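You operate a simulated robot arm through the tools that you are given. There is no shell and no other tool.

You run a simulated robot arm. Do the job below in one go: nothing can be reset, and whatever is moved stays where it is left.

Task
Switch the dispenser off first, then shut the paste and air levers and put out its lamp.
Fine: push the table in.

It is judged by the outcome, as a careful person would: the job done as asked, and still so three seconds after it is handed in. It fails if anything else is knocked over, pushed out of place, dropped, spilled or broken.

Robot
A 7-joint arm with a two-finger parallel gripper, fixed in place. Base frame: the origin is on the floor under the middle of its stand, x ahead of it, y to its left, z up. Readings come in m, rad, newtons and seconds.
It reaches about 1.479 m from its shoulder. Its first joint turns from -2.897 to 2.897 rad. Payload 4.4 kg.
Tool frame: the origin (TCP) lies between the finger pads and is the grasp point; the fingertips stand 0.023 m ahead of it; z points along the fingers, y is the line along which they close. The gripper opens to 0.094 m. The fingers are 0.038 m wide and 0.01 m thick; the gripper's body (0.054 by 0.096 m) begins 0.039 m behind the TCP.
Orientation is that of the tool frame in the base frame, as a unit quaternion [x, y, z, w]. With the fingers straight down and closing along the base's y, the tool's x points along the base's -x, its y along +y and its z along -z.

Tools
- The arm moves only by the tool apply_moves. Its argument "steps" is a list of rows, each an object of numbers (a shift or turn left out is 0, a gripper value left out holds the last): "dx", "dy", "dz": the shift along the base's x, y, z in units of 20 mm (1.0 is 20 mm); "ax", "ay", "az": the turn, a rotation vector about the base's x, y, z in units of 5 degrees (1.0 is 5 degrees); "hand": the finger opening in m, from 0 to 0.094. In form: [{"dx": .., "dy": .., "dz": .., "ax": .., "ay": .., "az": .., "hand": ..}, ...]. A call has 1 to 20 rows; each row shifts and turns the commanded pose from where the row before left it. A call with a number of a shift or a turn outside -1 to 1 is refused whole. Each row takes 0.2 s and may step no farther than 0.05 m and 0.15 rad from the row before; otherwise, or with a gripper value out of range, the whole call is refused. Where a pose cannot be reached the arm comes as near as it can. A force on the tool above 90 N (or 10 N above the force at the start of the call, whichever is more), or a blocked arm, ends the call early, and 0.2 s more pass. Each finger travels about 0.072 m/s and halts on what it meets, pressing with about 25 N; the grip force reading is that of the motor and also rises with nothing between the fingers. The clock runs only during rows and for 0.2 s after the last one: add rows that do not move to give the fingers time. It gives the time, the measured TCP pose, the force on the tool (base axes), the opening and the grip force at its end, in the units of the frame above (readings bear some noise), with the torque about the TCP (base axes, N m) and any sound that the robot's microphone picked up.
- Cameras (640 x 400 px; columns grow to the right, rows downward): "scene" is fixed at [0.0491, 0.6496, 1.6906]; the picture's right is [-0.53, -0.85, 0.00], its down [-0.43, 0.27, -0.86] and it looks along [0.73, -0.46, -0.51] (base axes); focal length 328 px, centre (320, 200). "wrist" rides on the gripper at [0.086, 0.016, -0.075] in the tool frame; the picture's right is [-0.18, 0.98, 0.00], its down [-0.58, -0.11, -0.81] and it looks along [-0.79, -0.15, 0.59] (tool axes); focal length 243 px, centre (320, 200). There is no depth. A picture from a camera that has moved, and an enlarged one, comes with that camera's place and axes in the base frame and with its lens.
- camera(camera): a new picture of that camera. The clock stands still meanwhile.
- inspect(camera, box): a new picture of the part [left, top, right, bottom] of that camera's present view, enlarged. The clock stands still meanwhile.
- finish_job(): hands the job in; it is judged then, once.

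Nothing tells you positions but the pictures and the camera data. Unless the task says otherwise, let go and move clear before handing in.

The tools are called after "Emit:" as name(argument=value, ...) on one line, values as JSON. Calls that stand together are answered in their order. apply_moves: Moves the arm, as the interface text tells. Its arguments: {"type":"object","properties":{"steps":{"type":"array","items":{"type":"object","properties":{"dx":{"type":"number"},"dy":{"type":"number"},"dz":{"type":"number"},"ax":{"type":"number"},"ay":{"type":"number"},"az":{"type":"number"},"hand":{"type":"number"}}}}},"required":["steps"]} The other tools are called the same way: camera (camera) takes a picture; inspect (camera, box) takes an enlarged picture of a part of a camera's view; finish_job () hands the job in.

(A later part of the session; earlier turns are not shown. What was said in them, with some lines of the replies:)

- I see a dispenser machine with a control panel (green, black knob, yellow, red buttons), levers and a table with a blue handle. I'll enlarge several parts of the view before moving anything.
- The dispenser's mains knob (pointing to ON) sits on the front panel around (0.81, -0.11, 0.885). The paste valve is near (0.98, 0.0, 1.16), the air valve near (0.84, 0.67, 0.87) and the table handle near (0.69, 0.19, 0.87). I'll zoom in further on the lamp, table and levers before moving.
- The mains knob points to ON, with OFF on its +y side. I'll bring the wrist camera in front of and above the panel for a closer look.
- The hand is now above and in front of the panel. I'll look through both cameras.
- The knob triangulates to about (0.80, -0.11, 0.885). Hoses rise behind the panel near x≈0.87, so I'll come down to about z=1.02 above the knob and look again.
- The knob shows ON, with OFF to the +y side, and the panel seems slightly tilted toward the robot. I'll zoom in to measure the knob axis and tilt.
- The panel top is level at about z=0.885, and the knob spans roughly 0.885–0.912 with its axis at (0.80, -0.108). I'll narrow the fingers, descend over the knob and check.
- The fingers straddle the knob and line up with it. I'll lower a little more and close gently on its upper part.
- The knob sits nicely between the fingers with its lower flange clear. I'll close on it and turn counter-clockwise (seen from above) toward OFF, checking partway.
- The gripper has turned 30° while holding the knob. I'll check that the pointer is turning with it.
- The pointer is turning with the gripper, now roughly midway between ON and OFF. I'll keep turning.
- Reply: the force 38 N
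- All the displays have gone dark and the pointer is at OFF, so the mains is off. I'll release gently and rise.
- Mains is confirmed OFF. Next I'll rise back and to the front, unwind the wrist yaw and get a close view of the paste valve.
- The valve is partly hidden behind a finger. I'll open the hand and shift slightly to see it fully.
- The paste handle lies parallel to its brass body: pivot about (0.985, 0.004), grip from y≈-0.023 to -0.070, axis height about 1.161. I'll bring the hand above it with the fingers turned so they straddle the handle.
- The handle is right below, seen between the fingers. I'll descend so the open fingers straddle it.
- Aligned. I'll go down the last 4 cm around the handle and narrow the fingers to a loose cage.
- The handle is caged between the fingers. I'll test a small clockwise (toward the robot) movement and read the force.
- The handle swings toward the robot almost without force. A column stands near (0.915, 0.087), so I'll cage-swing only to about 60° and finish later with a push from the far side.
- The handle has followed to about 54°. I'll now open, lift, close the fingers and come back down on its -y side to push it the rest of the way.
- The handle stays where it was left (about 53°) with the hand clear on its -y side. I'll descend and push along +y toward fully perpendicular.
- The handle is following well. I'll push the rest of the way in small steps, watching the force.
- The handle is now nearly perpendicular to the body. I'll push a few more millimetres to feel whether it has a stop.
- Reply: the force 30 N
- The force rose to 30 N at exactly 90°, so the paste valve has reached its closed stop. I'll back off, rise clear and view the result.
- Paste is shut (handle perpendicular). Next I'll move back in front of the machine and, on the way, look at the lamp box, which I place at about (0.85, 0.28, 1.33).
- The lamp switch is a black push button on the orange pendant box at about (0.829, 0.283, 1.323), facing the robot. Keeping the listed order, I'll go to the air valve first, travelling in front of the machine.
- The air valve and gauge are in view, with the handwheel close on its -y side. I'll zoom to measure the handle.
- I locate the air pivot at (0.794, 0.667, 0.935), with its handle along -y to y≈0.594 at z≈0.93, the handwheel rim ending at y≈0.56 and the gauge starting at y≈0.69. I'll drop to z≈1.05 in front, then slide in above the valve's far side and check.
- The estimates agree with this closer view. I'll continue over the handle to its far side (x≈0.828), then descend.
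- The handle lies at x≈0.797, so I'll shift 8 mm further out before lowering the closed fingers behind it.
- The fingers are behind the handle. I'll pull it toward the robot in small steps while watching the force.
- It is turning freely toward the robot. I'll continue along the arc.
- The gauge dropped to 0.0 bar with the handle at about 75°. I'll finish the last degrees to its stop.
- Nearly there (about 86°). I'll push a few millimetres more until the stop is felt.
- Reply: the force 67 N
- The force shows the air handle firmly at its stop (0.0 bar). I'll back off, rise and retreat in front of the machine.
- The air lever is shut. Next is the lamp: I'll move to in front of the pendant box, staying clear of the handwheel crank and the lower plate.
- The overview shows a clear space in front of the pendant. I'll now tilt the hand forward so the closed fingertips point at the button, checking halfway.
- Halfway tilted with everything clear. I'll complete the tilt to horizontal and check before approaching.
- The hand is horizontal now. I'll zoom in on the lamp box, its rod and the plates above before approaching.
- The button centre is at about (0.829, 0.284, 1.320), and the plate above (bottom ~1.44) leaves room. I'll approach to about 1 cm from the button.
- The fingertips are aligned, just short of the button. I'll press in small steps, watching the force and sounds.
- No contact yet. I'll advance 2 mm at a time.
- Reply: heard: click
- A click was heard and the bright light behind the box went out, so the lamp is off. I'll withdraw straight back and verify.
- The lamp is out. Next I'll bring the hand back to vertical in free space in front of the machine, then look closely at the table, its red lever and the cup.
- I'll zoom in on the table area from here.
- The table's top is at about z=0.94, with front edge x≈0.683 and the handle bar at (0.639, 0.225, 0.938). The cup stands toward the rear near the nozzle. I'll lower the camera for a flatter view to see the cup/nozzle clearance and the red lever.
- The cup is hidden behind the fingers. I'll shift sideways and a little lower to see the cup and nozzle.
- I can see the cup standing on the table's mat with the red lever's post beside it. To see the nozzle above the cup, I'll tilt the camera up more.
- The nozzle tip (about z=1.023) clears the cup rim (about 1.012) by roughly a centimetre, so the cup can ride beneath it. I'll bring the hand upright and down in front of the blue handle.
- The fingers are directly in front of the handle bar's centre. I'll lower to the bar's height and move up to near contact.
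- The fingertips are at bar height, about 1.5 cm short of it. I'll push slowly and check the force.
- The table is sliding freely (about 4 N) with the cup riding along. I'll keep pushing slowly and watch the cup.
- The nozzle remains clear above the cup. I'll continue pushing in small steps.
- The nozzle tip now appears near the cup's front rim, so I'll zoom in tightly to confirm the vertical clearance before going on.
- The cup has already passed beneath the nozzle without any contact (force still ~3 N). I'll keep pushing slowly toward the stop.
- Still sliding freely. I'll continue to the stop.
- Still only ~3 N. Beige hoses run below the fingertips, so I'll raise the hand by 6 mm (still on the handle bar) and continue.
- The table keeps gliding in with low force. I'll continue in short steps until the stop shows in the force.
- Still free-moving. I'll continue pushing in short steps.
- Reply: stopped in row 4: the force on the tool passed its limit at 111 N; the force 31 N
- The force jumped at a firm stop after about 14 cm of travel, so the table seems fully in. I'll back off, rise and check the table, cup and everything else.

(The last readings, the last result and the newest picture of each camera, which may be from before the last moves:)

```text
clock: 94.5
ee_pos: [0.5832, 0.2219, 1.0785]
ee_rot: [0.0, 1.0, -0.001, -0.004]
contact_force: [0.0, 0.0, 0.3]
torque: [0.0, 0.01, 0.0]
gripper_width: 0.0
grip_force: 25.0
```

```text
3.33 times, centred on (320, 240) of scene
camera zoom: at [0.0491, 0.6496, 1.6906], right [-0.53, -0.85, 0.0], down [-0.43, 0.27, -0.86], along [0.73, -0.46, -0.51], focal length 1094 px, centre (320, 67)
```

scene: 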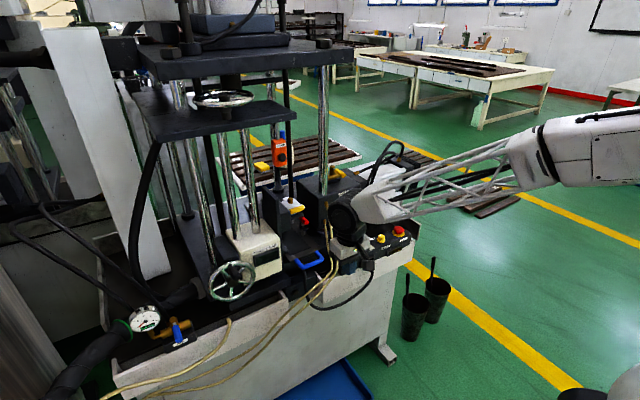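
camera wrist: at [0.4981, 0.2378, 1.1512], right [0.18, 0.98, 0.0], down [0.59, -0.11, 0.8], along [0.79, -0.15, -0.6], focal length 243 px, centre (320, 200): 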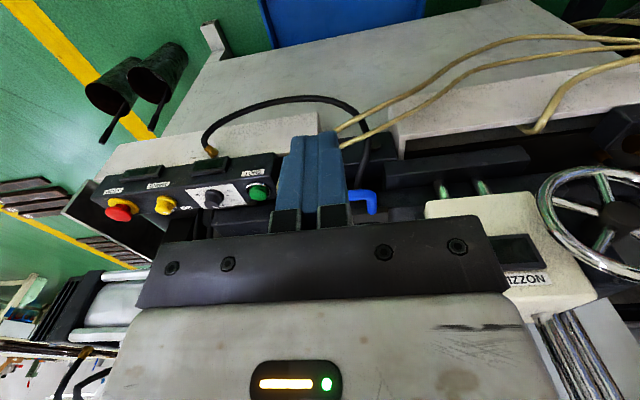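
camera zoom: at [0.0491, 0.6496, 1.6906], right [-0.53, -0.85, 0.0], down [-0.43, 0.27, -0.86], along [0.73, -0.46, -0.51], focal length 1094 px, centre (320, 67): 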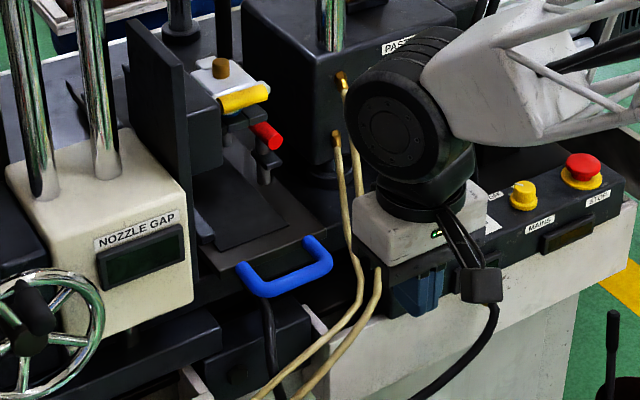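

The table is in and the handle sits close to the machine. I'll raise the hand to view the cup, the red lever and the rest from above.

Emit:
apply_moves(steps=[{"dz": 1}, {"dz": 1}, {"dz": 1}, {"dz": 1}, {"dz": 1}, {"dz": 1}, {"dz": 1}, {"dz": 1}, {"dz": 1}, {"dz": 1}, {"dz": 1, "dx": 0.4}, {"dz": 1, "dx": 0.4}, {"dz": 1, "dx": 0.4}, {"dz": 1, "dx": 0.4}, {"dz": 1, "dx": 0.4}, {"dz": 1, "dx": 0.4, "dy": -0.5}, {"dz": 1, "dx": 0.4, "dy": -0.5}, {"dz": 1, "dx": 0.4, "dy": -0.5}, {"dz": 1, "dx": 0.4, "dy": -0.5}, {"dz": 0.5, "dx": 0.4, "dy": -0.5}])

Emit:
camera(camera="wrist")

Emit:
inspect(camera="wrist", box=[300, 0, 460, 130])

Emit:
inspect(camera="scene", box=[270, 190, 350, 280])

Emit:
inspect(camera="scene", box=[280, 195, 320, 230])

```text
clock: 98.7
ee_pos: [0.6655, 0.1722, 1.4677]
ee_rot: [0.001, 1.0, -0.001, -0.003]
contact_force: [0.0, 0.1, -1.1]
torque: [-0.01, -0.01, 0.01]
gripper_width: 0.0001
grip_force: 24.8
```

```text
taken
camera wrist: at [0.5787, 0.1885, 1.5411], right [0.18, 0.98, 0.0], down [0.59, -0.11, 0.8], along [0.79, -0.15, -0.6], focal length 243 px, centre (320, 200)
```

wrist: 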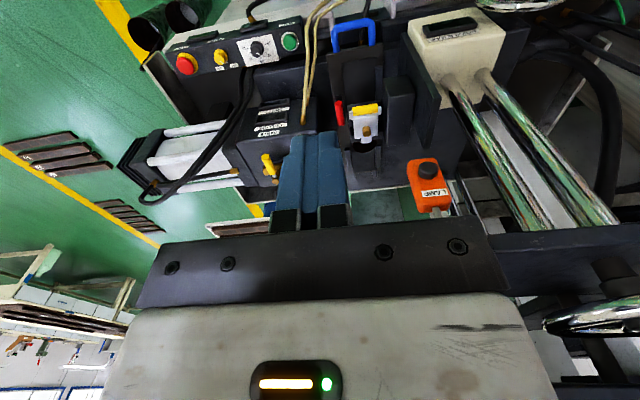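

```text
3.08 times, centred on (380, 65) of wrist
camera zoom: at [0.5787, 0.1885, 1.5411], right [0.18, 0.98, 0.0], down [0.59, -0.11, 0.8], along [0.79, -0.15, -0.6], focal length 746 px, centre (135, 615)
```

zoom: 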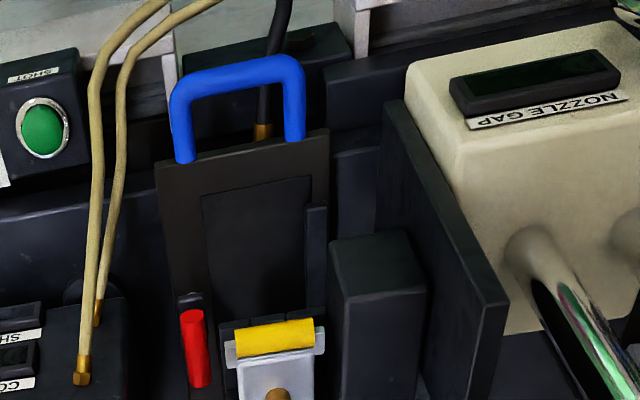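

```text
4.44 times, centred on (310, 235) of scene
camera zoom: at [0.0491, 0.6496, 1.6906], right [-0.53, -0.85, 0.0], down [-0.43, 0.27, -0.86], along [0.73, -0.46, -0.51], focal length 1458 px, centre (364, 44)
```

zoom: 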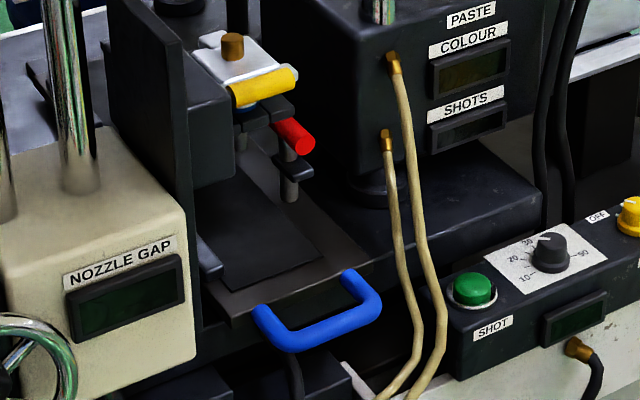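

```text
11.43 times, centred on (300, 212) of scene
camera zoom: at [0.0491, 0.6496, 1.6906], right [-0.53, -0.85, 0.0], down [-0.43, 0.27, -0.86], along [0.73, -0.46, -0.51], focal length 3749 px, centre (549, 57)
```

zoom: 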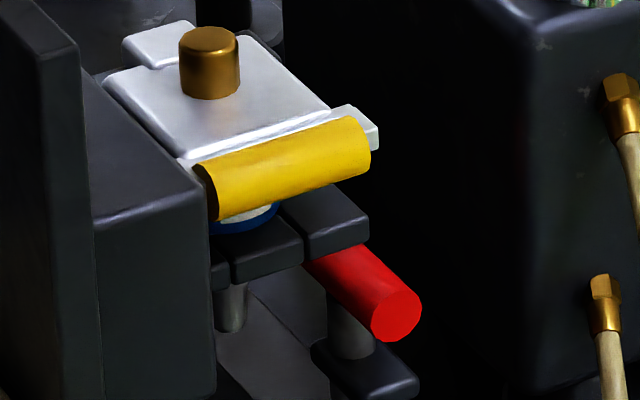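

I'll zoom on the area behind the nozzle to find the cup.

Emit:
inspect(camera="wrist", box=[320, 90, 420, 190])

Emit:
inspect(camera="scene", box=[255, 170, 315, 230])

```text
4.00 times, centred on (370, 140) of wrist
camera zoom: at [0.5787, 0.1885, 1.5411], right [0.18, 0.98, 0.0], down [0.59, -0.11, 0.8], along [0.79, -0.15, -0.6], focal length 970 px, centre (120, 440)
```

zoom: 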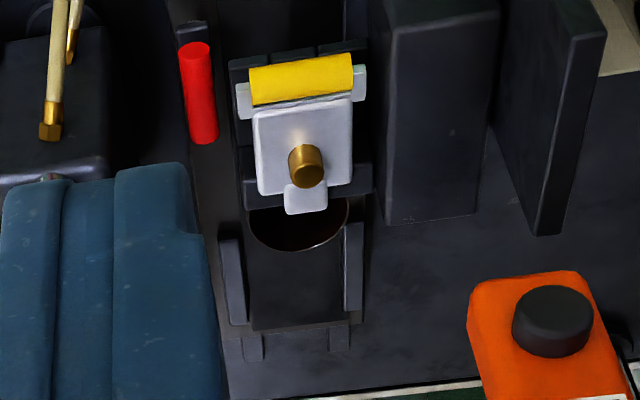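

```text
6.67 times, centred on (285, 200) of scene
camera zoom: at [0.0491, 0.6496, 1.6906], right [-0.53, -0.85, 0.0], down [-0.43, 0.27, -0.86], along [0.73, -0.46, -0.51], focal length 2187 px, centre (553, 200)
```

zoom: 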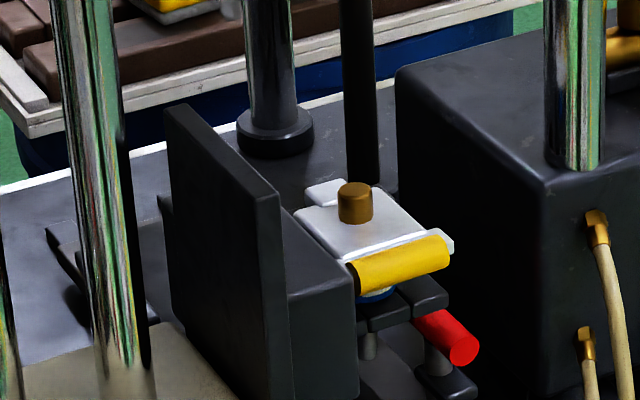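

The cup stands upright behind the nozzle and nothing looks disturbed. I'll do a last check of every control before handing in.

Emit:
inspect(camera="scene", box=[330, 215, 426, 275])

Emit:
inspect(camera="scene", box=[300, 140, 380, 190])

Emit:
inspect(camera="scene", box=[110, 280, 222, 350])

Emit:
inspect(camera="scene", box=[380, 240, 480, 350])

Emit:
inspect(camera="scene", box=[130, 0, 350, 140])

```text
6.67 times, centred on (378, 245) of scene
camera zoom: at [0.0491, 0.6496, 1.6906], right [-0.53, -0.85, 0.0], down [-0.43, 0.27, -0.86], along [0.73, -0.46, -0.51], focal length 2187 px, centre (-67, -100)
```

zoom: 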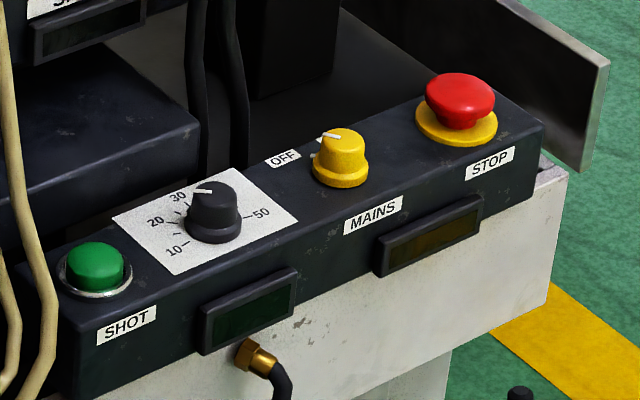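

```text
8.00 times, centred on (340, 165) of scene
camera zoom: at [0.0491, 0.6496, 1.6906], right [-0.53, -0.85, 0.0], down [-0.43, 0.27, -0.86], along [0.73, -0.46, -0.51], focal length 2624 px, centre (160, 480)
```

zoom: 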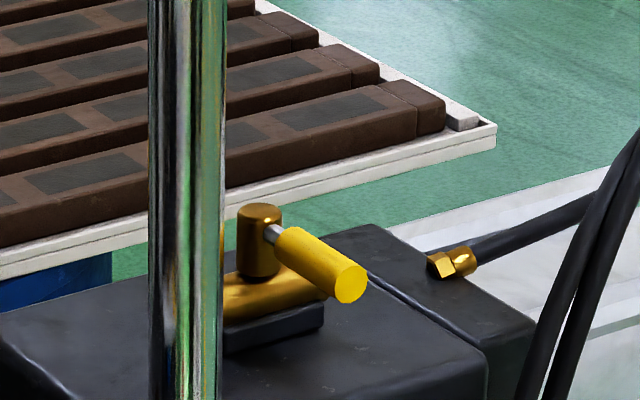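

```text
5.71 times, centred on (166, 315) of scene
camera zoom: at [0.0491, 0.6496, 1.6906], right [-0.53, -0.85, 0.0], down [-0.43, 0.27, -0.86], along [0.73, -0.46, -0.51], focal length 1875 px, centre (1200, -457)
```

zoom: 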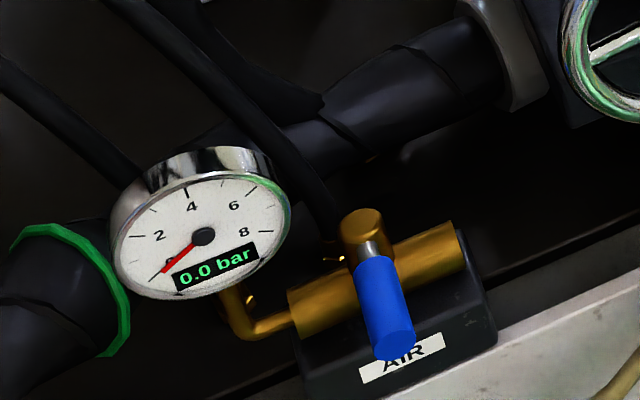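

```text
3.64 times, centred on (430, 295) of scene
camera zoom: at [0.0491, 0.6496, 1.6906], right [-0.53, -0.85, 0.0], down [-0.43, 0.27, -0.86], along [0.73, -0.46, -0.51], focal length 1193 px, centre (-80, -146)
```

zoom: 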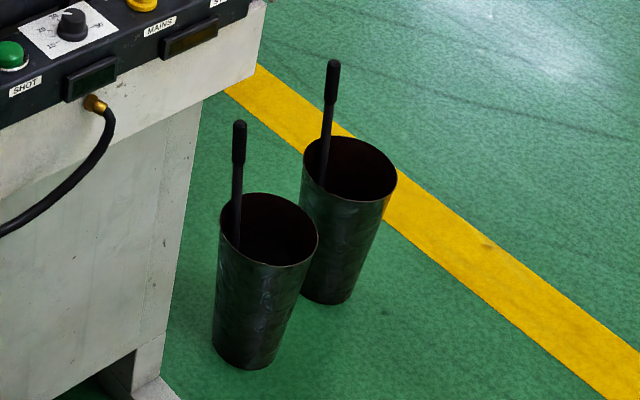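

```text
2.86 times, centred on (240, 70) of scene
camera zoom: at [0.0491, 0.6496, 1.6906], right [-0.53, -0.85, 0.0], down [-0.43, 0.27, -0.86], along [0.73, -0.46, -0.51], focal length 937 px, centre (549, 571)
```

zoom: 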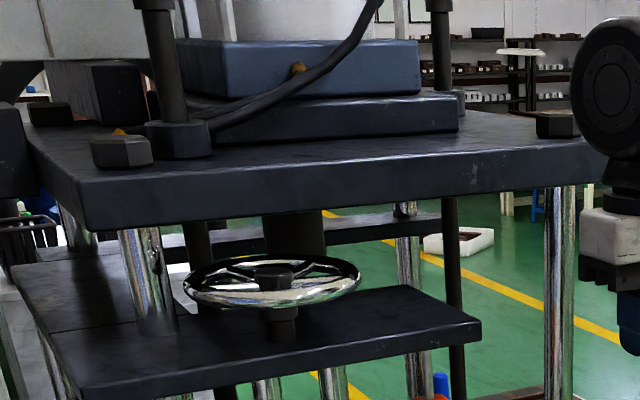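

Everything checks out: mains is OFF with dark displays, the paste and air handles are across their pipes with 0.0 bar on the gauge, and the lamp is out. The table is pushed in to its stop with the cup upright, and the arm is clear, so I'm handing in the job.

Emit:
finish_job()

```text
The job is handed in.
```

The dispenser is shut down as you asked and the table is pushed in. I handed the job in with the arm clear of the machine.

- **Dispenser:** I turned the mains knob to OFF before touching anything else. The READY, ml, shots, colour and nozzle gap displays all went dark.
- **Paste lever:** it is turned across its pipe, against its stop.
- **Air lever:** it is turned across its pipe, against its stop. The gauge reads 0.0 bar.
- **Lamp:** I pressed its button once. It clicked and the light went out.
- **Table:** it slid in about 14 cm under a light push, then met a firm stop. The force reached 111 N there before the arm halted, so I take that as the end of its travel. The cup on it rode under the nozzle without touching and is still upright.

In the final pictures nothing else looked moved, spilled or knocked over.
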